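You operate a simulated robot arm through the tools that you are given. There is no shell and no other tool. Be economical: measure what you need, move in short steps, check, and stop when the job is done.

You are at the controls of a simulated robot arm. One attempt, no reset.

## Task
Open the upper table drawer, take the red clip on the third shelf from the top of the grey shelving and put it away in the inside of the upper table drawer, then shut the drawer. Press the winder zero key three times. Press the counter zero button two times. Put two of the yellow tags from the top of the green table on the clear middle of the repair bench. Count the grey weights on the top of the green table, then put as many of the green clips from the top of the green table on the top shelf of the grey shelving. Open the right door of the grey cabinet. Any order will do.

Only the result counts: the job must be done as asked and must still hold three seconds after the hand-in. Knocking over, shifting, dropping, spilling or breaking anything else fails it.

## Robot
A 6-joint arm with a four-finger gripper on a trunk, on a base that drives. Base frame: it is fixed to the floor where the robot stands at the start and does not move with it; the origin is under the middle of the robot, x ahead of it, y to its left, z up. Lengths are in m, angles in degrees, forces in N, time in s.
With the tool pointing down near the work surface it reaches from about 0.24 to 0.68 m from the robot's upright axis, wherever it stands. Its first joint turns from -166.0 to 166.0 degrees. Places, roughly: clear middle of the repair bench [-1, 0.8, 0.9]; counter zero button [1, 0.2, 0.8]; green clip (3x3x7 cm) [1.6, 0.6, 0.8]; grey weight [2, 0.5, 0.75]; inside of the upper table drawer [0.6, -0.2, 0.6]; red clip (3x3x7 cm) [-0.1, 1.7, 0.9]; right door of the grey cabinet [1.3, 2.5, 0.4]; top shelf of the grey shelving [0.1, 1.9, 1.6]; upper table drawer [0.5, -0.2, 0.6]; winder zero key [-0.5, 1, 0.9]; yellow tag [1.25, 0.25, 0.75]. Payload 3.43 kg.
The tool frame sits at the grasp point between the pads (the TCP): z along the fingers, y along the line on which they close. The tips reach 0.03 m beyond it. The gripper opens to 0.12 m. The gripper's body begins 0.085 m behind the TCP.
Orientation is that of the tool frame in the base frame, as a unit quaternion [w, x, y, z]. With the fingers straight down and closing along the base's y, the tool's x points along the base's -x, its y along +y and its z along -z.

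## Interface
- The arm moves only by the tool send_rows. Its arguments are lists of equal length, an entry for each row: "grip": the finger opening in m, from 0 to 0.12; "xyz": the shift along the tool's x, y, z in m, a list of three; "delta_rot": the turn, a rotation vector about the tool's x, y, z in degrees, a list of three. In form: {"grip": [grip, ...], "xyz": [[x, y, z], ...], "delta_rot": [[rx, ry, rz], ...]}. A call has 1 to 8 rows; each row shifts and turns the commanded pose from where the row before left it, along the tool's axes as they then stand. A row lasts 0.2 s, in which the tool goes at most 0.05 m and 8.6 degrees; a call with a longer step from one row to the next is refused whole, and so is a gripper value outside its range. Where a pose cannot be reached the arm comes as near as it can. A force on the tool above 40 N (or 10 N above the force at the start of the call, whichever is more), or a blocked arm, ends the call early, and 0.2 s more pass. The fingers move at their own pace and stop on an object; they squeeze with about 32 N. The grip force told is the motor's: it shows also when the fingers shut on nothing. Time passes only in rows, and 0.2 s behind the last, so rows that do not move let the fingers close. It gives the time, the measured TCP pose, the force on the tool (base axes), the opening and the grip force at its end, in the units of the frame above (readings bear some noise), with the torque about the TCP (base axes, N m) and any sound that the robot's microphone picked up.
- Cameras (640 x 400 px; columns grow to the right, rows downward): "scene" is now at [0.0238, 0.1727, 1.6657]; the picture's right is [0.59, -0.80, 0.00], its down [-0.75, -0.55, -0.36] and it looks along [0.29, 0.22, -0.93] (base axes); focal length 214 px, centre (320, 200). "wrist" rides on the gripper at [0.071, -0.017, -0.12] in the tool frame; the picture's right is [0.23, 0.97, 0.00], its down [-0.81, 0.19, -0.55] and it looks along [-0.54, 0.13, 0.83] (tool axes); focal length 275 px, centre (320, 200). There is no depth. A picture from a camera that has moved, and an enlarged one, comes with that camera's place and axes in the base frame and with its lens.
- get_image(camera): a new picture of that camera. The clock stands still meanwhile.
- lift_body(by): slides the trunk up (or, below 0, down) by that many m; the arm and the scene camera ride with it, the base frame stays. It gives what a move gives, with no picture.
- drive_base(legs): drives the robot by 1 to 6 legs, each [ahead, left, turn to the left] in m, m and degrees, along the robot's own axes; the way and the turn of a leg run together, so that a leg with both is an arc; at most 1.5 m and 180 degrees a leg. The arm and the cameras ride along, it lands a little off, and it stops where it bumps. It gives what a move gives.
- turn_head(pan, tilt): turns the head with the scene camera to pan (to the left, within 120 degrees either way) and tilt (down, from -29 to 69), counted from straight ahead of the robot. It gives what a move gives.
- enlarge(camera, box): a new picture of the part [left, top, right, bottom] of that camera's present view, enlarged. The clock stands still meanwhile.
- sign_off(): hands the job in; it is judged then, once.

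Go step by step. Nothing tells you exact positions but the pictures and the camera data: compare them with the known pose of the tool, close in by small moves and look again before you grip or let go. The budget is 217 turns and 198 pictures, counting those below and the enlarged ones. Unless the task says otherwise, let go and move clear before handing in.

The tools are called after "Emit:" as a command line: name --argument value ..., lists and objects as JSON in quotes. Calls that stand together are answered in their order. send_rows: Moves the arm, as the interface text tells. Its arguments: {"type":"object","properties":{"grip":{"type":"array"},"xyz":{"type":"array"},"delta_rot":{"type":"array"}},"required":["grip","xyz","delta_rot"]} The other tools are called the same way: lift_body (by) slides the trunk up or down; drive_base (legs) drives the base; turn_head (pan, tilt) turns the head that bears the scene camera; get_image (camera) takes a picture; enlarge (camera, box) takes an enlarged picture of a part of a camera's view; sign_off () hands the job in.

At the start:

```text
clock: 0.0
eef_pos: [0.3851, 0.2913, 1.2305]
tcp_rot: [0.0, 0.0, 1.0, 0.0]
wrist_force: [1.1, 0.4, -0.1]
wrist_torque: [-0.02, 0.0, 0.02]
width: 0.12
gripper_force: 0.0
trunk travel left (down, up): [-0.2, 0.24]
robot x, y, heading: [-0.0016, -0.0049, 0.0]
head pan, tilt: [36.5, 68.8]
```

scene: 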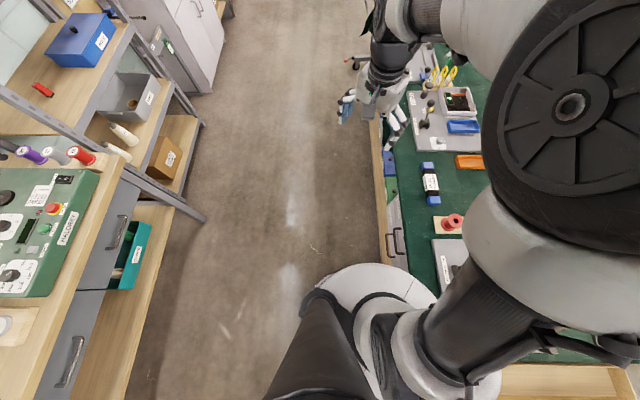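
wrist: 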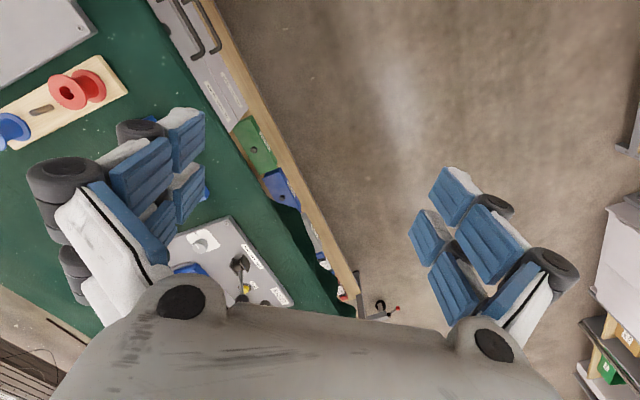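

I see the green table to the right front, and a bench with winder at the left. I'll look around with the head first.

Emit:
turn_head --pan 0 --tilt 35

Emit:
get_image --camera "scene"

Emit:
turn_head --pan 70 --tilt 25

Emit:
get_image --camera "scene"

Emit:
turn_head --pan 118 --tilt 30

Emit:
get_image --camera "scene"

Emit:
turn_head --pan -40 --tilt 35

Emit:
get_image --camera "scene"

```text
clock: 1.0
eef_pos: [0.385, 0.2911, 1.2304]
tcp_rot: [0.0, 0.001, 1.0, 0.0]
wrist_force: [0.5, 0.2, -0.1]
wrist_torque: [-0.02, -0.03, 0.03]
width: 0.1205
gripper_force: 0.0
trunk travel left (down, up): [-0.2, 0.24]
robot x, y, heading: [0.0006, -0.0014, -0.2]
head pan, tilt: [0.0, 35.0]
```

```text
195 pictures are left
camera scene: at [0.067, 0.1395, 1.7093], right [0.0, -1.0, 0.0], down [-0.57, 0.0, -0.82], along [0.82, 0.0, -0.57], focal length 214 px, centre (320, 200)
```

scene: 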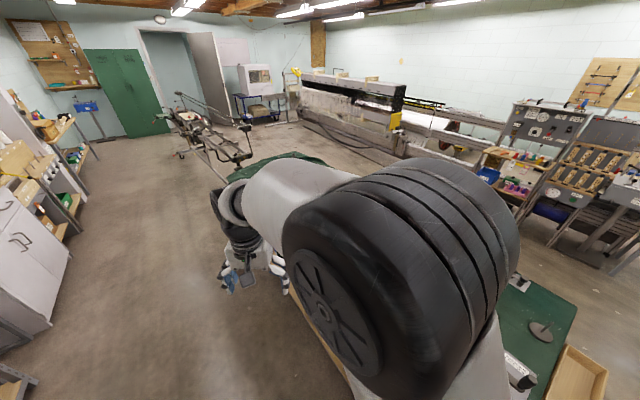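

```text
clock: 2.4
eef_pos: [0.3854, 0.2924, 1.231]
tcp_rot: [0.0, 0.0, 1.0, 0.0]
wrist_force: [0.1, -0.1, -0.2]
wrist_torque: [0.0, 0.01, 0.01]
width: 0.1201
gripper_force: 0.1
trunk travel left (down, up): [-0.2, 0.24]
robot x, y, heading: [-0.001, -0.001, 0.0]
head pan, tilt: [70.0, 25.0]
```

```text
194 pictures are left
camera scene: at [0.0105, 0.2259, 1.7252], right [0.94, -0.34, 0.0], down [-0.14, -0.4, -0.91], along [0.31, 0.85, -0.42], focal length 214 px, centre (320, 200)
```

scene: 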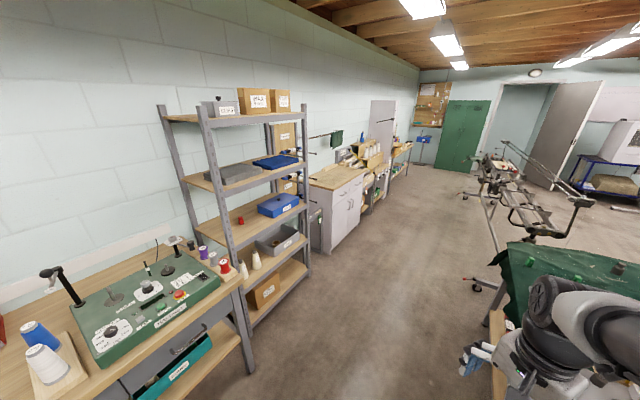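

```text
clock: 3.6
eef_pos: [0.3839, 0.29, 1.2316]
tcp_rot: [0.0, 0.0, 1.0, 0.0]
wrist_force: [-1.1, -0.2, 0.3]
wrist_torque: [0.0, 0.02, 0.01]
width: 0.1201
gripper_force: 0.0
trunk travel left (down, up): [-0.2, 0.24]
robot x, y, heading: [0.0039, 0.0017, 0.0]
head pan, tilt: [118.0, 30.0]
```

```text
193 pictures are left
camera scene: at [-0.0635, 0.2193, 1.7172], right [0.88, 0.47, 0.0], down [0.23, -0.44, -0.87], along [-0.41, 0.77, -0.5], focal length 214 px, centre (320, 200)
```

scene: 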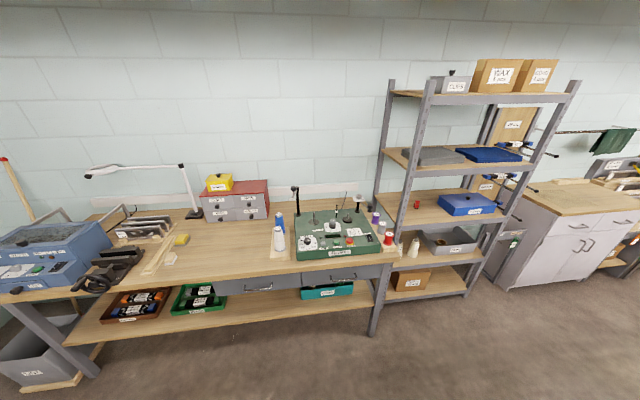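

```text
clock: 6.0
eef_pos: [0.3852, 0.2913, 1.2297]
tcp_rot: [0.0, 0.0, 1.0, 0.0]
wrist_force: [-0.5, 0.4, -0.2]
wrist_torque: [-0.04, 0.0, 0.0]
width: 0.1201
gripper_force: 0.0
trunk travel left (down, up): [-0.2, 0.24]
robot x, y, heading: [0.0041, -0.0028, -0.0]
head pan, tilt: [-40.0, 35.0]
```

```text
192 pictures are left
camera scene: at [0.0464, 0.0828, 1.7094], right [-0.64, -0.77, 0.0], down [-0.44, 0.37, -0.82], along [0.63, -0.53, -0.57], focal length 214 px, centre (320, 200)
```

scene: 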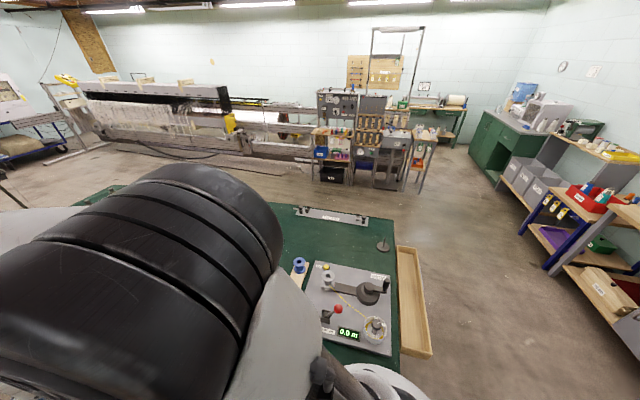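

The furniture is slanted by about 28° to the base frame. I'll turn the robot so that the table is on its camera (left) side and look at it from there.

Emit:
drive_base --legs '[[0, 0.25, 0], [0, 0, -150]]'

Emit:
turn_head --pan 90 --tilt 40

Emit:
get_image --camera "scene"

Emit:
turn_head --pan 120 --tilt 35

Emit:
get_image --camera "scene"

```text
clock: 14.1
eef_pos: [-0.1969, -0.1936, 1.2296]
tcp_rot: [0.0, 0.968, 0.25, 0.0]
wrist_force: [-0.6, -0.1, -0.3]
wrist_torque: [-0.01, 0.0, -0.02]
width: 0.1202
gripper_force: 0.0
trunk travel left (down, up): [-0.2, 0.24]
robot x, y, heading: [-0.0017, 0.2466, -150.9]
head pan, tilt: [-40.0, 35.0]
```

```text
clock: 16.2
eef_pos: [-0.1953, -0.1924, 1.2308]
tcp_rot: [0.0, 0.968, 0.25, 0.0]
wrist_force: [-0.3, 0.4, -0.1]
wrist_torque: [-0.02, 0.01, 0.02]
width: 0.1199
gripper_force: 0.1
trunk travel left (down, up): [-0.2, 0.24]
robot x, y, heading: [0.0004, 0.2514, -151.0]
head pan, tilt: [90.0, 40.0]
```

```text
191 pictures are left
camera scene: at [0.1252, 0.0613, 1.7018], right [-0.87, -0.48, 0.0], down [-0.31, 0.56, -0.77], along [0.37, -0.67, -0.64], focal length 214 px, centre (320, 200)
```

scene: 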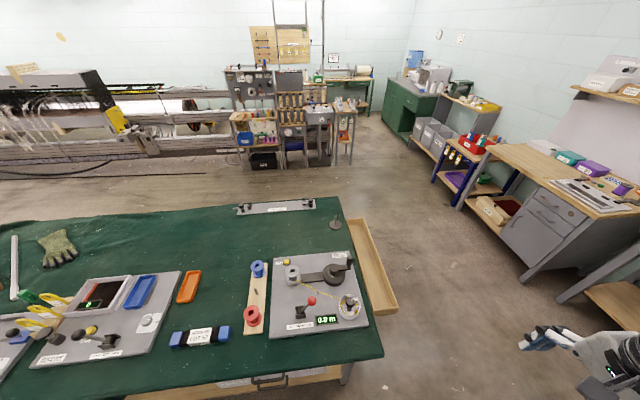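

```text
clock: 17.1
eef_pos: [-0.1946, -0.1928, 1.2296]
tcp_rot: [-0.001, 0.968, 0.25, 0.001]
wrist_force: [0.1, 0.3, -0.4]
wrist_torque: [-0.01, -0.04, 0.0]
width: 0.1201
gripper_force: 0.1
trunk travel left (down, up): [-0.2, 0.24]
robot x, y, heading: [0.0017, 0.2515, -151.0]
head pan, tilt: [120.0, 35.0]
```

```text
190 pictures are left
camera scene: at [0.1595, 0.0903, 1.7094], right [-0.52, -0.86, 0.0], down [-0.49, 0.3, -0.82], along [0.7, -0.42, -0.57], focal length 214 px, centre (320, 200)
```

scene: 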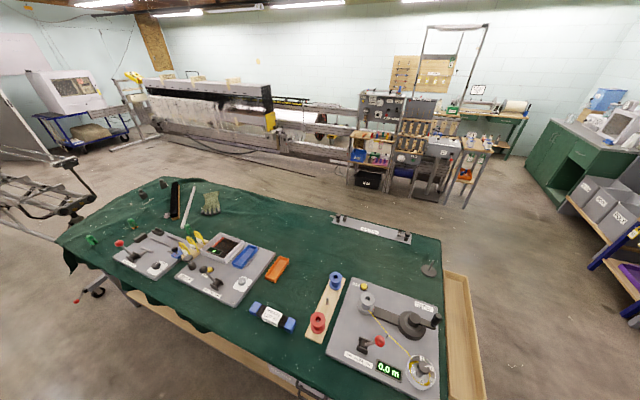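

Table view is good. I'll enlarge the parts to identify devices, tags, clips, and weights.

Emit:
enlarge --camera "scene" --box '[50, 160, 300, 316]'

Emit:
enlarge --camera "scene" --box '[240, 250, 480, 400]'

```text
2.56 times, centred on (175, 238) of scene
camera zoom: at [0.1595, 0.0903, 1.7094], right [-0.52, -0.86, 0.0], down [-0.49, 0.3, -0.82], along [0.7, -0.42, -0.57], focal length 549 px, centre (691, 103)
```

zoom: 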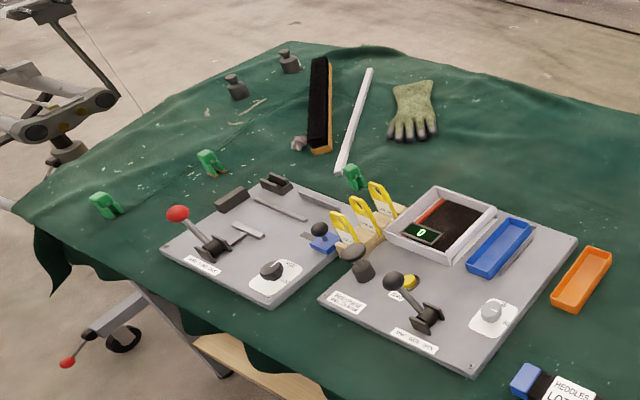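

```text
2.67 times, centred on (360, 325) of scene
camera zoom: at [0.1595, 0.0903, 1.7094], right [-0.52, -0.86, 0.0], down [-0.49, 0.3, -0.82], along [0.7, -0.42, -0.57], focal length 572 px, centre (213, -133)
```

zoom: 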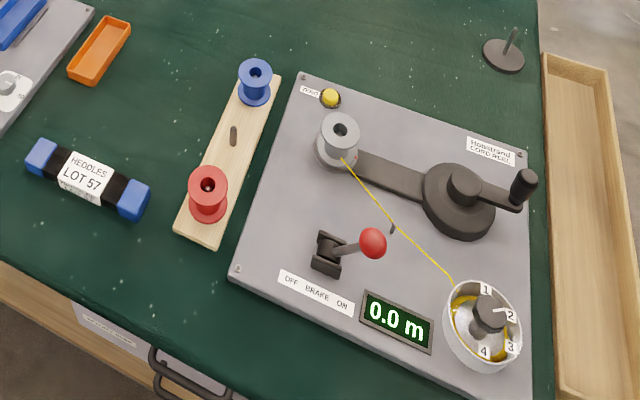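

Identified: three green clips, at least two weights, three yellow tags on a stand, and the counter with a yellow zero button (the middle device). Now I back off to see the drawer fronts.

Emit:
drive_base --legs '[[-0.2, -0.28, 4]]'

Emit:
turn_head --pan 90 --tilt 55

Emit:
get_image --camera "scene"

```text
clock: 19.4
eef_pos: [-0.1384, 0.1371, 1.2304]
tcp_rot: [0.0, 0.959, 0.284, 0.0]
wrist_force: [0.2, -0.8, 0.0]
wrist_torque: [-0.01, -0.01, 0.0]
width: 0.1201
gripper_force: 0.1
trunk travel left (down, up): [-0.2, 0.24]
robot x, y, heading: [0.0211, 0.5892, -146.9]
head pan, tilt: [120.0, 35.0]
```

```text
clock: 20.3
eef_pos: [-0.1374, 0.137, 1.2312]
tcp_rot: [-0.001, 0.959, 0.284, 0.0]
wrist_force: [1.4, 0.7, -1.2]
wrist_torque: [0.0, -0.02, -0.03]
width: 0.1197
gripper_force: 0.0
trunk travel left (down, up): [-0.2, 0.24]
robot x, y, heading: [0.0288, 0.5896, -147.2]
head pan, tilt: [90.0, 55.0]
```

```text
187 pictures are left
camera scene: at [0.1574, 0.4227, 1.6812], right [-0.84, -0.55, 0.0], down [-0.45, 0.69, -0.57], along [0.31, -0.48, -0.82], focal length 214 px, centre (320, 200)
```

scene: 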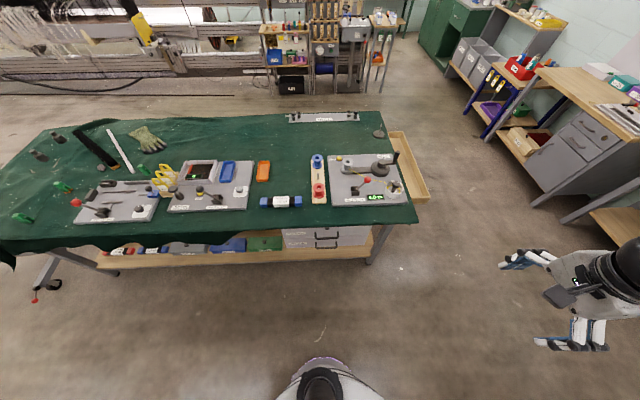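

Emit:
enlarge --camera "scene" --box '[260, 200, 400, 288]'

Emit:
enlarge --camera "scene" --box '[0, 120, 200, 245]'

```text
4.55 times, centred on (330, 244) of scene
camera zoom: at [0.1574, 0.4227, 1.6812], right [-0.84, -0.55, 0.0], down [-0.45, 0.69, -0.57], along [0.31, -0.48, -0.82], focal length 975 px, centre (274, 0)
```

zoom: 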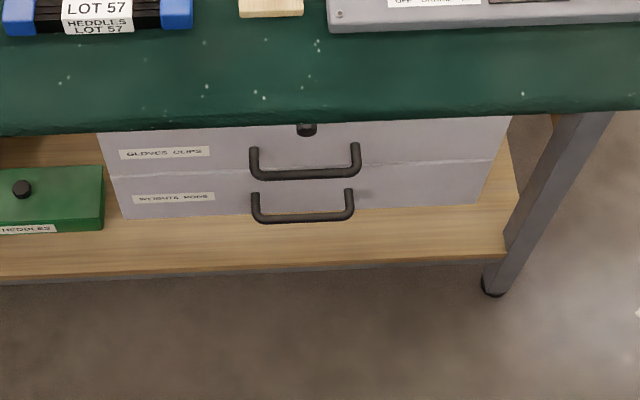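

```text
3.20 times, centred on (100, 182) of scene
camera zoom: at [0.1574, 0.4227, 1.6812], right [-0.84, -0.55, 0.0], down [-0.45, 0.69, -0.57], along [0.31, -0.48, -0.82], focal length 686 px, centre (1024, 256)
```

zoom: 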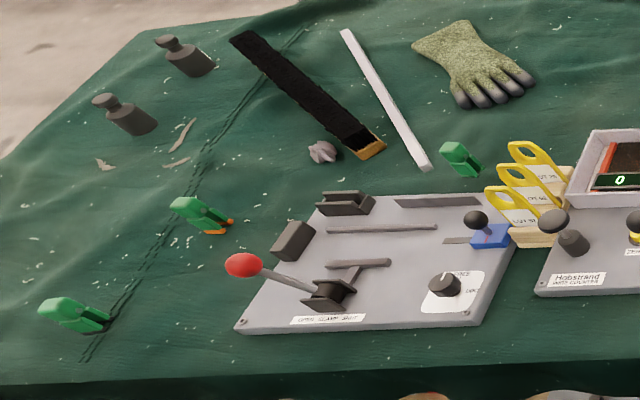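

The upper drawer's handle triangulates to about (0.39, -0.01, 0.616), right in front of the robot's left side. I bring the arm over to that side, then turn the tool horizontal.

Emit:
send_rows --grip '[0.12, 0.12, 0.12, 0.12, 0.12, 0.12, 0.12, 0.12]' --xyz '[[0.045, 0.02, 0], [0.045, 0.02, 0], [0.045, 0.02, 0], [0.045, 0.02, 0], [0.045, 0.02, 0], [0.045, 0.02, 0], [0.045, 0.02, 0], [0.045, 0.02, 0]]' --delta_rot '[[0, 0, 0], [0, 0, 0], [0, 0, 0], [0, 0, 0], [0, 0, 0], [0, 0, 0], [0, 0, 0], [0, 0, 0]]'

Emit:
send_rows --grip '[0.08, 0.08, 0.08, 0.08, 0.08, 0.08, 0.08, 0.08]' --xyz '[[0, 0, 0.03], [0, 0, 0.03], [0, 0, 0.03], [0, 0, 0.03], [0, 0, 0.0], [0, 0, 0.0], [0, 0, 0.0], [0, 0, 0.0]]' --delta_rot '[[-8.5, 0, 0], [-8.5, 0, 0], [-8.5, 0, 0], [-8.5, 0, 0], [-8.5, 0, 0], [-8.5, 0, 0], [-8.5, 0, 0], [-8.5, 0, 0]]'

Emit:
send_rows --grip '[0.08, 0.08, 0.08]' --xyz '[[0, 0, 0], [0, 0, 0], [0, 0, 0]]' --delta_rot '[[-8.5, 0, 0], [-8.5, 0, 0], [-5, 0, 0]]'

```text
clock: 21.6
eef_pos: [0.0411, 0.1655, 1.232]
tcp_rot: [0.001, 0.984, 0.178, -0.002]
wrist_force: [0.1, 0.3, 0.1]
wrist_torque: [0.02, 0.02, 0.01]
width: 0.1198
gripper_force: 0.1
trunk travel left (down, up): [-0.2, 0.24]
robot x, y, heading: [0.025, 0.5889, -147.2]
head pan, tilt: [90.0, 55.0]
stopped in row 6: the arm was blocked; the commanded pose is now the measured one
```

```text
clock: 23.4
eef_pos: [0.0538, 0.1073, 1.1266]
tcp_rot: [0.513, 0.837, 0.152, 0.114]
wrist_force: [0.0, -0.6, 0.7]
wrist_torque: [-0.01, 0.01, 0.04]
width: 0.0799
gripper_force: 0.1
out of reach, approached as far as the arm can: row 4, 6, 7, 8
trunk travel left (down, up): [-0.2, 0.24]
robot x, y, heading: [0.0254, 0.5926, -146.9]
head pan, tilt: [90.0, 55.0]
```

```text
clock: 24.2
eef_pos: [0.0524, 0.1057, 1.1268]
tcp_rot: [0.664, 0.723, 0.129, 0.142]
wrist_force: [0.1, 0.2, -0.9]
wrist_torque: [0.02, -0.03, 0.04]
width: 0.08
gripper_force: 0.0
out of reach, approached as far as the arm can: row 1
trunk travel left (down, up): [-0.2, 0.24]
robot x, y, heading: [0.0246, 0.5887, -147.1]
head pan, tilt: [90.0, 55.0]
```

The arm was blocked partway; let me look at how it stands.

Emit:
get_image --camera "scene"

Emit:
get_image --camera "wrist"

```text
184 pictures are left
camera scene: at [0.1569, 0.4221, 1.6811], right [-0.84, -0.54, 0.0], down [-0.45, 0.69, -0.57], along [0.31, -0.48, -0.82], focal length 214 px, centre (320, 200)
```

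scene: 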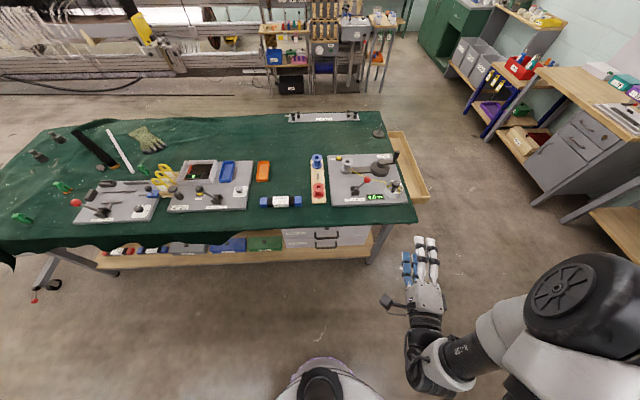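

```text
183 pictures are left
camera wrist: at [0.0739, 0.2438, 1.1235], right [0.21, 0.0, 0.98], down [-0.96, 0.19, 0.21], along [-0.19, -0.98, 0.04], focal length 275 px, centre (320, 200)
```

wrist: 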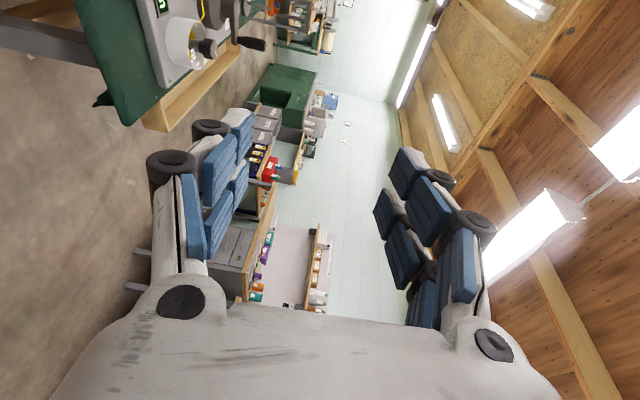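

The arm works best ahead of the robot, so I turn the robot to face the table and swing the arm forward.

Emit:
drive_base --legs '[[0, 0, 90]]'

Emit:
send_rows --grip '[0.08, 0.08, 0.08, 0.08, 0.08, 0.08, 0.08, 0.08]' --xyz '[[-0.0323, 0, -0.0355], [-0.037, 0, -0.0306], [-0.0409, 0, -0.0252], [-0.044, 0, -0.0192], [-0.0463, 0, -0.013], [-0.0475, 0, -0.0068], [-0.048, 0, 0], [-0.0476, 0, 0.0064]]' --delta_rot '[[0, -7.9, 0], [0, -7.9, 0], [0, -7.9, 0], [0, -7.9, 0], [0, -7.9, 0], [0, -7.9, 0], [0, -7.9, 0], [0, -7.9, 0]]'

Emit:
send_rows --grip '[0.08, 0.08]' --xyz '[[-0.0462, 0, 0.013], [-0.044, 0, 0.019]]' --delta_rot '[[0, -7.9, 0], [0, -7.9, 0]]'

Emit:
turn_head --pan 5 --tilt 55

Emit:
get_image --camera "scene"

```text
clock: 28.5
eef_pos: [0.5092, 0.6193, 1.1274]
tcp_rot: [0.367, 0.42, 0.603, 0.57]
wrist_force: [-0.1, -0.6, -0.8]
wrist_torque: [-0.02, -0.02, 0.0]
width: 0.08
gripper_force: 0.1
trunk travel left (down, up): [-0.2, 0.24]
robot x, y, heading: [0.0257, 0.5893, -57.2]
head pan, tilt: [90.0, 55.0]
```

```text
clock: 30.3
eef_pos: [0.352, 0.2201, 1.1008]
tcp_rot: [0.628, 0.656, 0.323, 0.266]
wrist_force: [-0.1, -0.2, 0.5]
wrist_torque: [0.0, -0.02, 0.02]
width: 0.0798
gripper_force: 0.1
out of reach, approached as far as the arm can: row 1, 2, 3, 4, 5, 6, 7, 8
trunk travel left (down, up): [-0.2, 0.24]
robot x, y, heading: [0.0236, 0.589, -56.9]
head pan, tilt: [90.0, 55.0]
```

```text
clock: 30.9
eef_pos: [0.26, 0.1159, 1.1045]
tcp_rot: [0.667, 0.684, 0.236, 0.177]
wrist_force: [-0.5, -0.3, 0.7]
wrist_torque: [0.02, -0.01, -0.02]
width: 0.0799
gripper_force: 0.0
out of reach, approached as far as the arm can: row 1, 2
trunk travel left (down, up): [-0.2, 0.24]
robot x, y, heading: [0.0272, 0.5916, -56.9]
head pan, tilt: [90.0, 55.0]
```

```text
clock: 32.5
eef_pos: [0.2616, 0.1176, 1.1047]
tcp_rot: [0.666, 0.685, 0.237, 0.178]
wrist_force: [0.3, 0.3, -0.2]
wrist_torque: [-0.01, -0.01, -0.04]
width: 0.0799
gripper_force: 0.1
trunk travel left (down, up): [-0.2, 0.24]
robot x, y, heading: [0.0277, 0.5886, -57.0]
head pan, tilt: [5.0, 55.0]
```

```text
182 pictures are left
camera scene: at [0.1757, 0.6261, 1.6812], right [-0.79, -0.62, 0.0], down [-0.51, 0.64, -0.57], along [0.35, -0.45, -0.82], focal length 214 px, centre (320, 200)
```

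scene: 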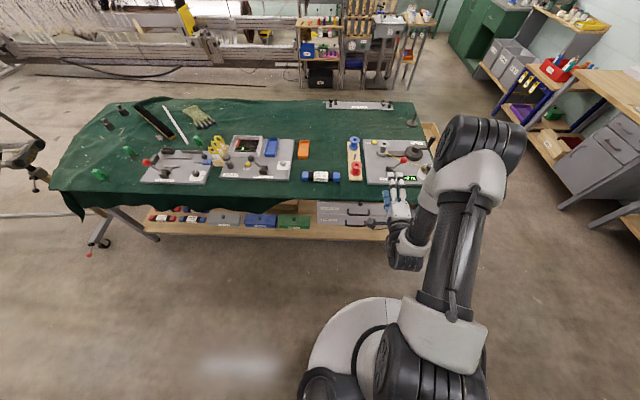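

The arm points at the drawer now. I lower it toward handle height.

Emit:
send_rows --grip '[0.08, 0.08, 0.08, 0.08, 0.08, 0.08, 0.08, 0.08]' --xyz '[[0.006, -0.048, 0], [0.006, -0.048, 0], [0.006, -0.048, 0], [0.006, -0.048, 0], [0.006, -0.048, 0], [0.006, -0.048, 0], [0, -0.048, 0], [0, -0.048, 0]]' --delta_rot '[[0, 0, 0], [0, 0, 0], [0, 0, 0], [0, 0, 0], [0, 0, 0], [0, 0, 0], [0, 0, 0], [0, 0, 0]]'

Emit:
send_rows --grip '[0.08, 0.08]' --xyz '[[0, -0.048, 0], [0, -0.048, 0]]' --delta_rot '[[0, 0, 0], [0, 0, 0]]'

Emit:
get_image --camera "wrist"

Emit:
get_image --camera "scene"

```text
clock: 34.3
eef_pos: [0.2467, 0.129, 0.7527]
tcp_rot: [0.666, 0.688, 0.231, 0.171]
wrist_force: [-0.6, 0.2, 0.1]
wrist_torque: [0.02, 0.02, 0.0]
width: 0.0801
gripper_force: 0.0
out of reach, approached as far as the arm can: row 1, 3, 6, 8
trunk travel left (down, up): [-0.2, 0.24]
robot x, y, heading: [0.0254, 0.5893, -57.3]
head pan, tilt: [5.0, 55.0]
```

```text
clock: 34.9
eef_pos: [0.2402, 0.115, 0.7517]
tcp_rot: [0.667, 0.688, 0.231, 0.171]
wrist_force: [0.5, 0.7, 0.1]
wrist_torque: [-0.03, 0.01, -0.04]
width: 0.0801
gripper_force: 0.1
out of reach, approached as far as the arm can: row 1, 2
trunk travel left (down, up): [-0.2, 0.24]
robot x, y, heading: [0.0292, 0.5911, -56.9]
head pan, tilt: [5.0, 55.0]
```

```text
181 pictures are left
camera wrist: at [0.2315, 0.2541, 0.737], right [0.28, 0.12, 0.95], down [-0.96, 0.02, 0.28], along [0.02, -0.99, 0.12], focal length 275 px, centre (320, 200)
```

wrist: 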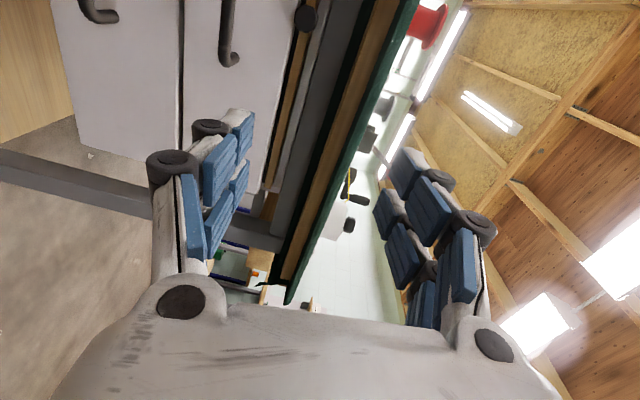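

```text
180 pictures are left
camera scene: at [0.1755, 0.6259, 1.6812], right [-0.79, -0.62, 0.0], down [-0.51, 0.65, -0.57], along [0.35, -0.45, -0.82], focal length 214 px, centre (320, 200)
```

scene: 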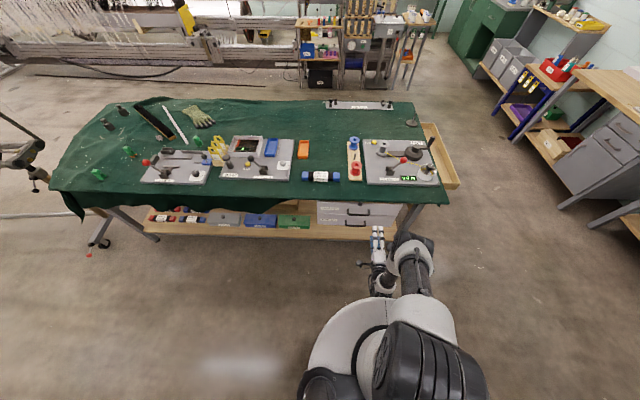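

The handles are to the left and below; I lower the trunk and shift left.

Emit:
lift_body --by -0.14

Emit:
send_rows --grip '[0.08, 0.08]' --xyz '[[0.03, 0, 0], [0.03, 0, 0]]' --delta_rot '[[0, 0, 0], [0, 0, 0]]'

Emit:
get_image --camera "wrist"

Emit:
get_image --camera "scene"

```text
clock: 36.5
eef_pos: [0.2393, 0.1155, 0.6115]
tcp_rot: [0.667, 0.687, 0.231, 0.172]
wrist_force: [0.4, 0.1, -0.3]
wrist_torque: [-0.04, 0.0, 0.03]
width: 0.0801
gripper_force: 0.1
trunk travel left (down, up): [-0.06, 0.38]
robot x, y, heading: [0.026, 0.5869, -56.9]
head pan, tilt: [5.0, 55.0]
```

```text
clock: 37.1
eef_pos: [0.2506, 0.1334, 0.6144]
tcp_rot: [0.666, 0.687, 0.233, 0.175]
wrist_force: [0.4, 0.2, 0.2]
wrist_torque: [0.02, 0.0, 0.0]
width: 0.0799
gripper_force: 0.0
out of reach, approached as far as the arm can: row 1, 2
trunk travel left (down, up): [-0.06, 0.38]
robot x, y, heading: [0.0291, 0.5922, -56.8]
head pan, tilt: [5.0, 55.0]
```

```text
179 pictures are left
camera wrist: at [0.2424, 0.2728, 0.5994], right [0.28, 0.12, 0.95], down [-0.96, 0.01, 0.28], along [0.02, -0.99, 0.12], focal length 275 px, centre (320, 200)
```

wrist: 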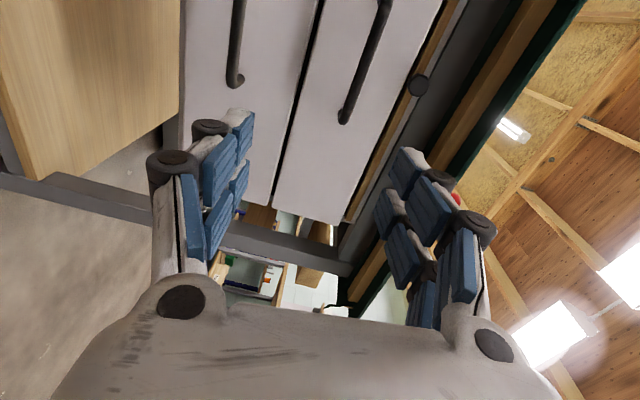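

```text
178 pictures are left
camera scene: at [0.1759, 0.626, 1.5411], right [-0.79, -0.62, 0.0], down [-0.51, 0.64, -0.57], along [0.35, -0.45, -0.82], focal length 214 px, centre (320, 200)
```

scene: 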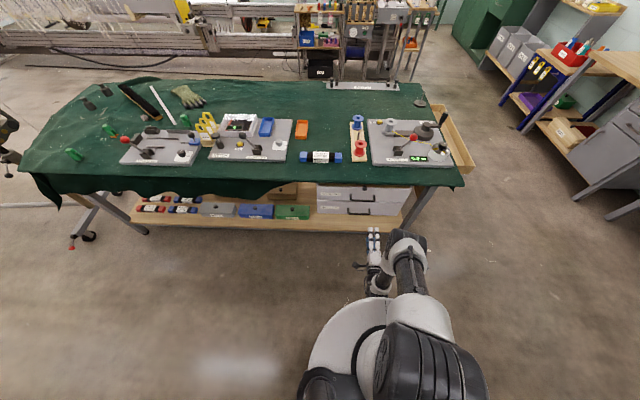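

Handle bar seen at z≈0.638. I go diagonally forward-left and up, then check.

Emit:
send_rows --grip '[0.08, 0.08, 0.08, 0.08]' --xyz '[[0.0, 0.005, 0.03], [0.012, 0.006, 0.03], [0.012, 0.006, 0.03], [0.014, 0.006, 0.03]]' --delta_rot '[[0, 0, 0], [0, 0, 0], [0, 0, 0], [0, 0, 0]]'

Emit:
get_image --camera "wrist"

```text
clock: 38.1
eef_pos: [0.2859, 0.0305, 0.6285]
tcp_rot: [0.665, 0.685, 0.237, 0.178]
wrist_force: [0.2, 0.8, -0.6]
wrist_torque: [-0.02, -0.02, -0.04]
width: 0.0801
gripper_force: 0.1
out of reach, approached as far as the arm can: row 1, 2, 3, 4
trunk travel left (down, up): [-0.06, 0.38]
robot x, y, heading: [0.0244, 0.5901, -57.0]
head pan, tilt: [5.0, 55.0]
```

```text
177 pictures are left
camera wrist: at [0.276, 0.1707, 0.6136], right [0.28, 0.13, 0.95], down [-0.96, 0.0, 0.28], along [0.03, -0.99, 0.12], focal length 275 px, centre (320, 200)
```

wrist: 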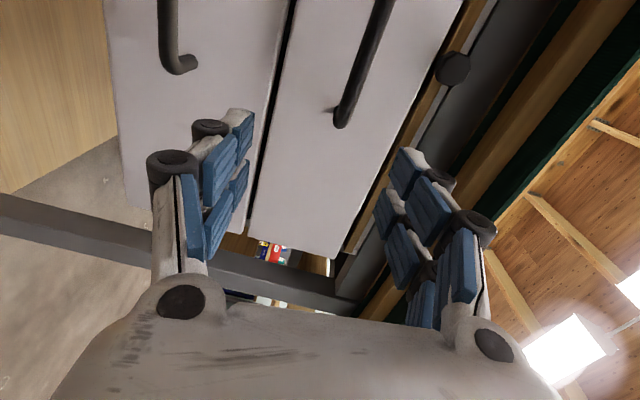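

The arm doesn't want to go further left in this pose, so I shift the base left instead.

Emit:
drive_base --legs '[[0, 0.064, 0]]'

Emit:
send_rows --grip '[0.08]' --xyz '[[0, 0.01, 0]]' --delta_rot '[[0, 0, 0]]'

Emit:
get_image --camera "wrist"

```text
clock: 39.1
eef_pos: [0.3401, 0.0678, 0.6282]
tcp_rot: [0.665, 0.685, 0.237, 0.178]
wrist_force: [0.5, 1.0, -0.5]
wrist_torque: [0.0, 0.02, -0.03]
width: 0.08
gripper_force: 0.1
trunk travel left (down, up): [-0.06, 0.38]
robot x, y, heading: [0.0802, 0.6283, -56.7]
head pan, tilt: [5.0, 55.0]
```

```text
clock: 39.5
eef_pos: [0.3405, 0.0673, 0.6371]
tcp_rot: [0.665, 0.686, 0.237, 0.178]
wrist_force: [-1.7, 0.3, 0.8]
wrist_torque: [0.03, -0.01, 0.0]
width: 0.0799
gripper_force: 0.1
trunk travel left (down, up): [-0.06, 0.38]
robot x, y, heading: [0.0774, 0.6246, -56.8]
head pan, tilt: [5.0, 55.0]
```

```text
176 pictures are left
camera wrist: at [0.3303, 0.2063, 0.6231], right [0.28, 0.13, 0.95], down [-0.96, 0.0, 0.28], along [0.03, -0.99, 0.12], focal length 275 px, centre (320, 200)
```

wrist: 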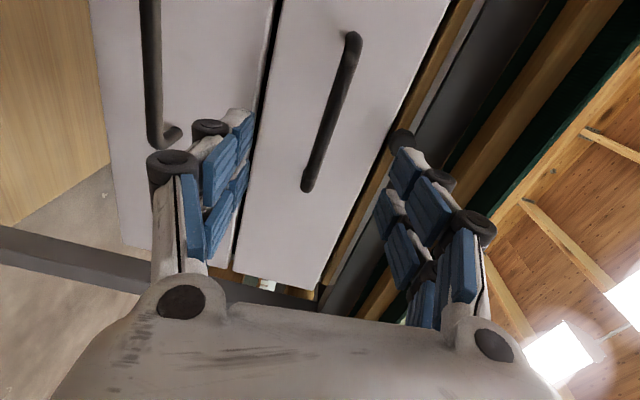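

The handle is now centered between the fingers. I advance 8 cm and close on it.

Emit:
send_rows --grip '[0.08, 0.08, 0.08, 0.08]' --xyz '[[0, 0, 0.025], [0, 0, 0.025], [0, 0, 0.02], [0, 0, 0.01]]' --delta_rot '[[0, 0, 0], [0, 0, 0], [0, 0, 0], [0, 0, 0]]'

Emit:
get_image --camera "wrist"

```text
clock: 40.5
eef_pos: [0.3756, -0.003, 0.634]
tcp_rot: [0.663, 0.686, 0.24, 0.18]
wrist_force: [-0.1, 1.2, -0.3]
wrist_torque: [0.0, 0.01, 0.03]
width: 0.0799
gripper_force: 0.1
out of reach, approached as far as the arm can: row 2, 3
trunk travel left (down, up): [-0.06, 0.38]
robot x, y, heading: [0.0794, 0.6268, -57.1]
head pan, tilt: [5.0, 55.0]
```

```text
175 pictures are left
camera wrist: at [0.3642, 0.136, 0.6197], right [0.27, 0.13, 0.95], down [-0.96, -0.01, 0.28], along [0.04, -0.99, 0.12], focal length 275 px, centre (320, 200)
```

wrist: 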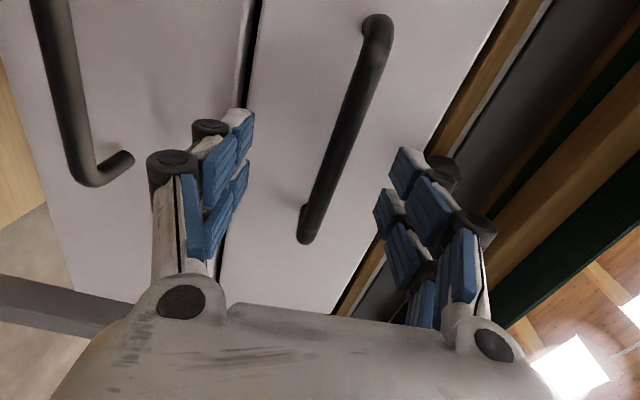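

Emit:
send_rows --grip '[0.04, 0.0, 0.0, 0.0, 0.0]' --xyz '[[0, 0, 0], [0, 0, 0], [0, 0, 0], [0, 0, 0], [0, 0, 0]]' --delta_rot '[[0, 0, 0], [0, 0, 0], [0, 0, 0], [0, 0, 0], [0, 0, 0]]'

Emit:
get_image --camera "wrist"

```text
clock: 41.7
eef_pos: [0.3748, -0.0037, 0.6366]
tcp_rot: [0.667, 0.682, 0.238, 0.182]
wrist_force: [1.6, 1.1, 13.0]
wrist_torque: [0.46, -0.84, 0.07]
width: 0.0141
gripper_force: 22.5
trunk travel left (down, up): [-0.06, 0.38]
robot x, y, heading: [0.0798, 0.6254, -56.6]
head pan, tilt: [5.0, 55.0]
```

```text
174 pictures are left
camera wrist: at [0.3646, 0.1353, 0.6222], right [0.27, 0.13, 0.95], down [-0.96, -0.01, 0.27], along [0.04, -0.99, 0.13], focal length 275 px, centre (320, 200)
```

wrist: 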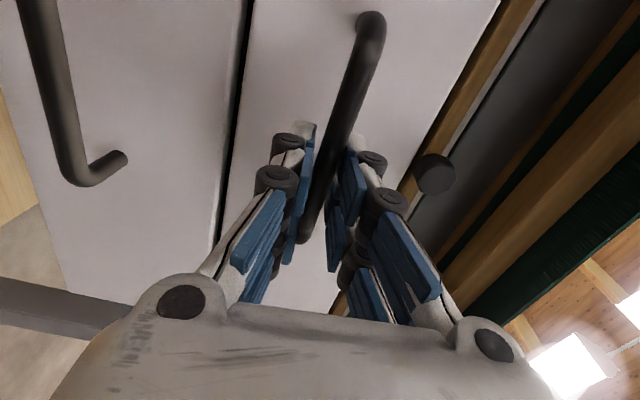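

Firm grip on the handle. I pull with the arm gently.

Emit:
send_rows --grip '[0, 0, 0, 0]' --xyz '[[0, 0, -0.02], [0, 0, -0.025], [0, 0, -0.025], [0, 0, -0.025]]' --delta_rot '[[0, 0, 0], [0, 0, 0], [0, 0, 0], [0, 0, 0]]'

Emit:
get_image --camera "scene"

```text
clock: 42.7
eef_pos: [0.3188, 0.0761, 0.6372]
tcp_rot: [0.665, 0.687, 0.233, 0.176]
wrist_force: [-26.2, -15.4, 2.7]
wrist_torque: [1.24, -1.84, 0.52]
width: 0.0138
gripper_force: 44.7
trunk travel left (down, up): [-0.06, 0.38]
robot x, y, heading: [0.0801, 0.628, -56.9]
head pan, tilt: [5.0, 55.0]
```

```text
173 pictures are left
camera scene: at [0.2266, 0.6594, 1.5414], right [-0.79, -0.62, 0.0], down [-0.5, 0.65, -0.57], along [0.35, -0.45, -0.82], focal length 214 px, centre (320, 200)
```

scene: 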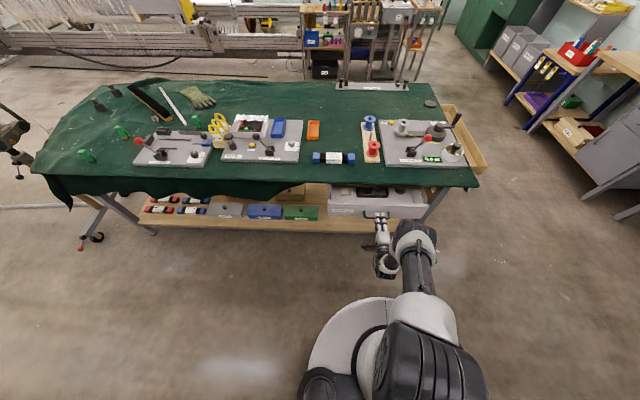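

It opens. I continue by driving the base back 10 cm while holding.

Emit:
drive_base --legs '[[-0.1, 0, 0]]'

Emit:
get_image --camera "scene"

```text
clock: 43.8
eef_pos: [0.2792, 0.1327, 0.6389]
tcp_rot: [0.665, 0.69, 0.228, 0.173]
wrist_force: [-2.4, 0.6, 2.2]
wrist_torque: [1.33, -2.0, 0.33]
width: 0.0131
gripper_force: 44.8
trunk travel left (down, up): [-0.06, 0.38]
robot x, y, heading: [0.042, 0.6831, -56.9]
head pan, tilt: [5.0, 55.0]
stopped in leg 1: the force on the tool passed its limit at 42 N (the readings are from after the stop); the commanded pose is now the measured one
```

```text
172 pictures are left
camera scene: at [0.1903, 0.7194, 1.5413], right [-0.79, -0.62, 0.0], down [-0.5, 0.65, -0.57], along [0.35, -0.45, -0.82], focal length 214 px, centre (320, 200)
```

scene: 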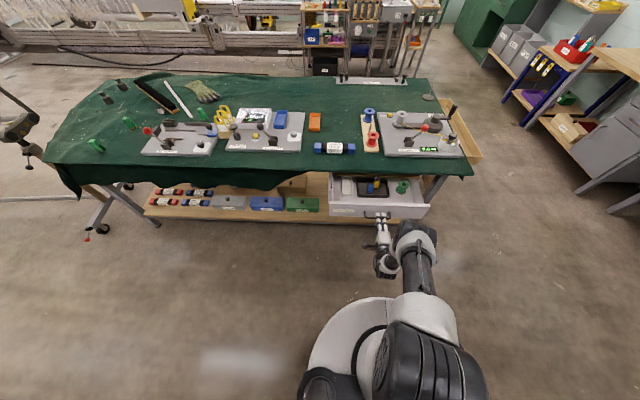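

Emit:
drive_base --legs '[[-0.07, 0, 0]]'

Emit:
enlarge --camera "scene" --box '[300, 160, 460, 260]'

```text
clock: 44.8
eef_pos: [0.2382, 0.1899, 0.638]
tcp_rot: [0.666, 0.69, 0.227, 0.17]
wrist_force: [-17.6, -11.3, -0.6]
wrist_torque: [1.28, -1.66, -0.57]
width: 0.0133
gripper_force: 45.2
trunk travel left (down, up): [-0.06, 0.38]
robot x, y, heading: [0.0011, 0.7474, -56.7]
head pan, tilt: [5.0, 55.0]
```

```text
4.00 times, centred on (380, 210) of scene
camera zoom: at [0.1505, 0.7774, 1.5414], right [-0.79, -0.62, 0.0], down [-0.5, 0.65, -0.57], along [0.35, -0.45, -0.82], focal length 858 px, centre (80, 160)
```

zoom: 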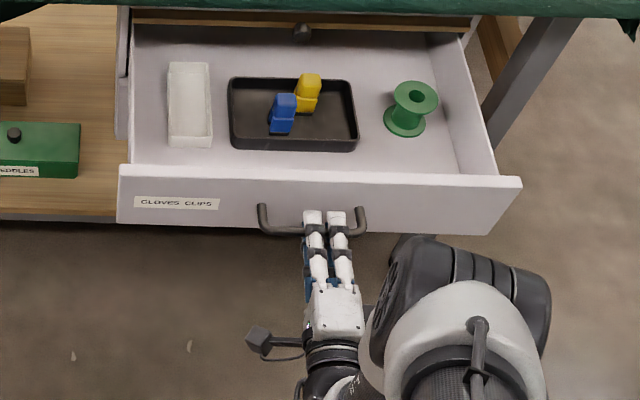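

The drawer is open about 24 cm with room inside. I release the handle, retreat and raise.

Emit:
send_rows --grip '[0.03, 0.06, 0.08, 0.08, 0.08, 0.08]' --xyz '[[0, 0, 0], [0, 0, 0], [0, 0, 0], [0, 0, -0.02], [0, 0, -0.03], [0, 0, -0.03]]' --delta_rot '[[0, 0, 0], [0, 0, 0], [0, 0, 0], [0, 0, 0], [0, 0, 0], [0, 0, 0]]'

Emit:
get_image --camera "scene"

```text
clock: 46.2
eef_pos: [0.1971, 0.2574, 0.6421]
tcp_rot: [0.666, 0.69, 0.228, 0.17]
wrist_force: [-0.5, 0.0, -0.9]
wrist_torque: [0.01, -0.01, -0.02]
width: 0.0799
gripper_force: 0.1
trunk travel left (down, up): [-0.06, 0.38]
robot x, y, heading: [-0.001, 0.7442, -57.2]
head pan, tilt: [5.0, 55.0]
```

```text
170 pictures are left
camera scene: at [0.1522, 0.7787, 1.5412], right [-0.79, -0.62, 0.0], down [-0.5, 0.65, -0.57], along [0.35, -0.45, -0.82], focal length 214 px, centre (320, 200)
```

scene: 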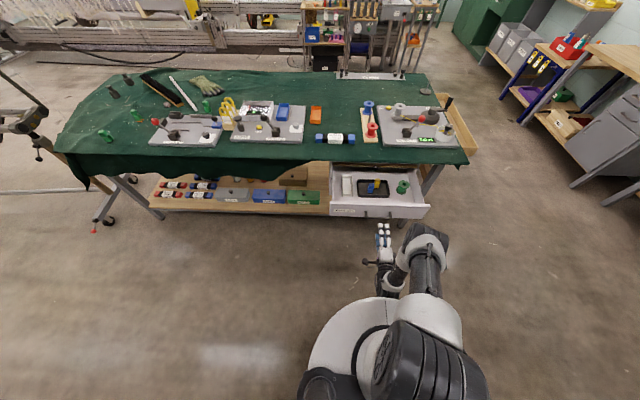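

Clear of the handle. I raise the trunk and arm, then drive to a clear spot and turn to face the grey shelving.

Emit:
lift_body --by 0.34

Emit:
send_rows --grip '[0.08, 0.08, 0.08, 0.08]' --xyz '[[0, 0.04, 0], [0, 0.04, 0], [0, 0.04, 0], [0, 0.04, 0]]' --delta_rot '[[0, 0, 0], [0, 0, 0], [0, 0, 0], [0, 0, 0]]'

Emit:
drive_base --legs '[[0.1, 0.324, 0], [0, 0, 97], [0, 0, 98]]'

Emit:
turn_head --pan 10 --tilt 25

Emit:
get_image --camera "scene"

Emit:
get_image --camera "wrist"

```text
clock: 49.5
eef_pos: [0.1975, 0.2582, 0.9819]
tcp_rot: [0.666, 0.69, 0.228, 0.169]
wrist_force: [-0.8, -1.1, -0.5]
wrist_torque: [-0.01, -0.01, 0.0]
width: 0.0802
gripper_force: 0.1
trunk travel left (down, up): [-0.4, 0.04]
robot x, y, heading: [0.0042, 0.7429, -57.1]
head pan, tilt: [5.0, 55.0]
```

```text
clock: 50.5
eef_pos: [0.2111, 0.258, 1.1438]
tcp_rot: [0.667, 0.689, 0.228, 0.17]
wrist_force: [0.1, -1.0, 0.3]
wrist_torque: [0.0, 0.01, -0.06]
width: 0.0799
gripper_force: 0.1
trunk travel left (down, up): [-0.4, 0.04]
robot x, y, heading: [-0.0009, 0.7439, -57.1]
head pan, tilt: [5.0, 55.0]
```

```text
clock: 61.1
eef_pos: [-0.0164, 1.2358, 1.1429]
tcp_rot: [-0.269, -0.33, 0.647, 0.632]
wrist_force: [-0.1, 0.0, -0.1]
wrist_torque: [0.01, 0.02, 0.01]
width: 0.0802
gripper_force: 0.1
trunk travel left (down, up): [-0.4, 0.04]
robot x, y, heading: [0.3318, 0.8368, 140.7]
head pan, tilt: [5.0, 55.0]
```

```text
clock: 62.1
eef_pos: [-0.0174, 1.2365, 1.1431]
tcp_rot: [-0.269, -0.33, 0.648, 0.632]
wrist_force: [-0.4, -0.5, -1.2]
wrist_torque: [-0.02, 0.03, 0.0]
width: 0.0799
gripper_force: 0.1
trunk travel left (down, up): [-0.4, 0.04]
robot x, y, heading: [0.3309, 0.8351, 140.5]
head pan, tilt: [10.0, 25.0]
```

```text
169 pictures are left
camera scene: at [0.1733, 0.7591, 1.9251], right [0.49, 0.87, 0.0], down [0.37, -0.21, -0.91], along [-0.79, 0.45, -0.42], focal length 214 px, centre (320, 200)
```

scene: 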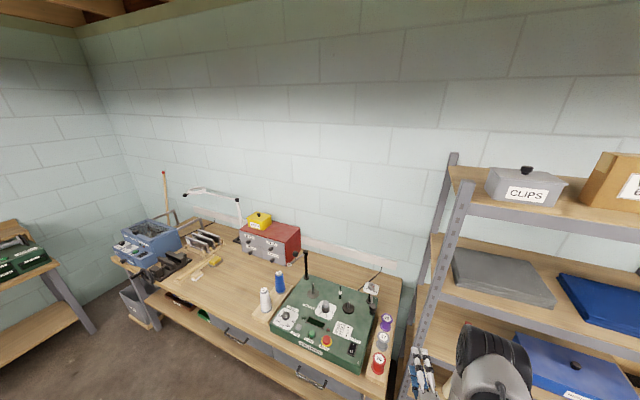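

```text
168 pictures are left
camera wrist: at [0.0314, 1.103, 1.13], right [-0.23, -0.19, 0.95], down [0.92, 0.26, 0.28], along [-0.31, 0.94, 0.12], focal length 275 px, centre (320, 200)
```

wrist: 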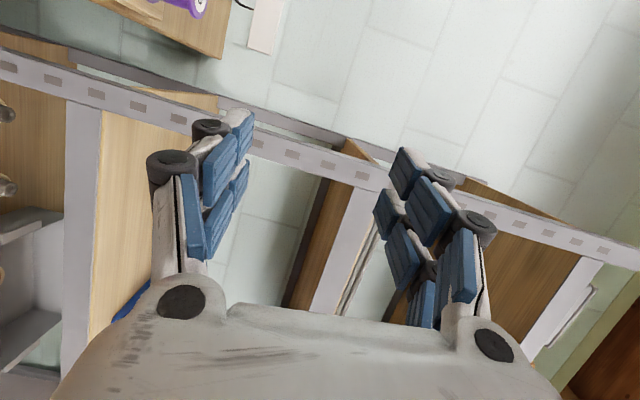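

The hand is near the shelving's left post; I shift right along the shelving front to centre on the clip, then look.

Emit:
drive_base --legs '[[-0.05, 0, 0], [0, -0.38, 0]]'

Emit:
turn_head --pan 0 --tilt 35

Emit:
get_image --camera "scene"

Emit:
get_image --camera "wrist"

```text
clock: 65.0
eef_pos: [0.266, 1.4977, 1.1439]
tcp_rot: [-0.267, -0.328, 0.648, 0.633]
wrist_force: [-0.5, 0.3, 0.0]
wrist_torque: [-0.01, -0.02, 0.04]
width: 0.0804
gripper_force: 0.0
trunk travel left (down, up): [-0.4, 0.04]
robot x, y, heading: [0.607, 1.094, 140.1]
head pan, tilt: [10.0, 25.0]
```

```text
clock: 65.7
eef_pos: [0.2668, 1.4974, 1.1442]
tcp_rot: [-0.267, -0.329, 0.648, 0.633]
wrist_force: [0.3, -0.7, -1.3]
wrist_torque: [-0.01, -0.02, -0.01]
width: 0.0802
gripper_force: 0.0
trunk travel left (down, up): [-0.4, 0.04]
robot x, y, heading: [0.6101, 1.0945, 140.0]
head pan, tilt: [0.0, 35.0]
```

```text
167 pictures are left
camera scene: at [0.4665, 1.0306, 1.9094], right [0.64, 0.77, 0.0], down [0.44, -0.37, -0.82], along [-0.63, 0.52, -0.57], focal length 214 px, centre (320, 200)
```

scene: 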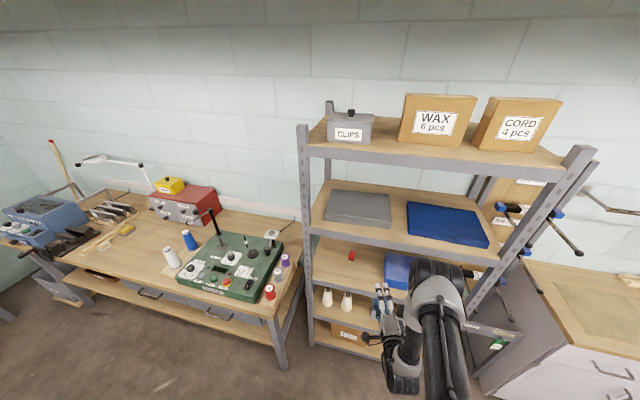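

```text
166 pictures are left
camera wrist: at [0.3139, 1.3647, 1.1301], right [-0.23, -0.19, 0.95], down [0.92, 0.26, 0.28], along [-0.3, 0.95, 0.12], focal length 275 px, centre (320, 200)
```

wrist: 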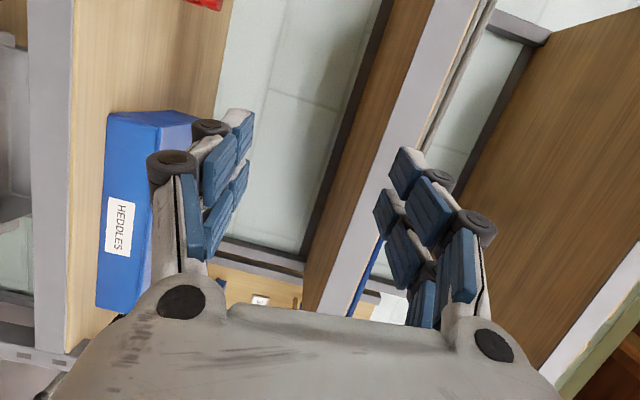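

Emit:
enlarge --camera "scene" --box '[290, 180, 450, 280]'

Emit:
enlarge --camera "scene" --box '[280, 70, 620, 282]'

```text
4.00 times, centred on (370, 230) of scene
camera zoom: at [0.4665, 1.0306, 1.9094], right [0.64, 0.77, 0.0], down [0.44, -0.37, -0.82], along [-0.63, 0.52, -0.57], focal length 858 px, centre (120, 80)
```

zoom: 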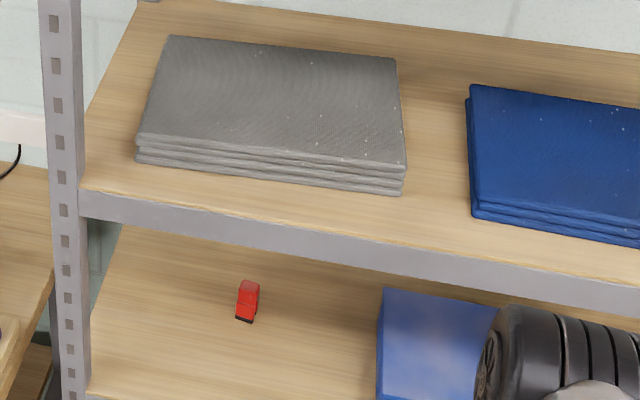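

```text
1.88 times, centred on (450, 176) of scene
camera zoom: at [0.4665, 1.0306, 1.9094], right [0.64, 0.77, 0.0], down [0.44, -0.37, -0.82], along [-0.63, 0.52, -0.57], focal length 404 px, centre (75, 245)
```

zoom: 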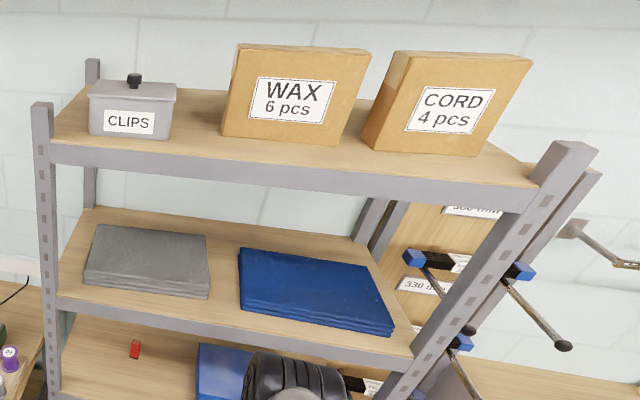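

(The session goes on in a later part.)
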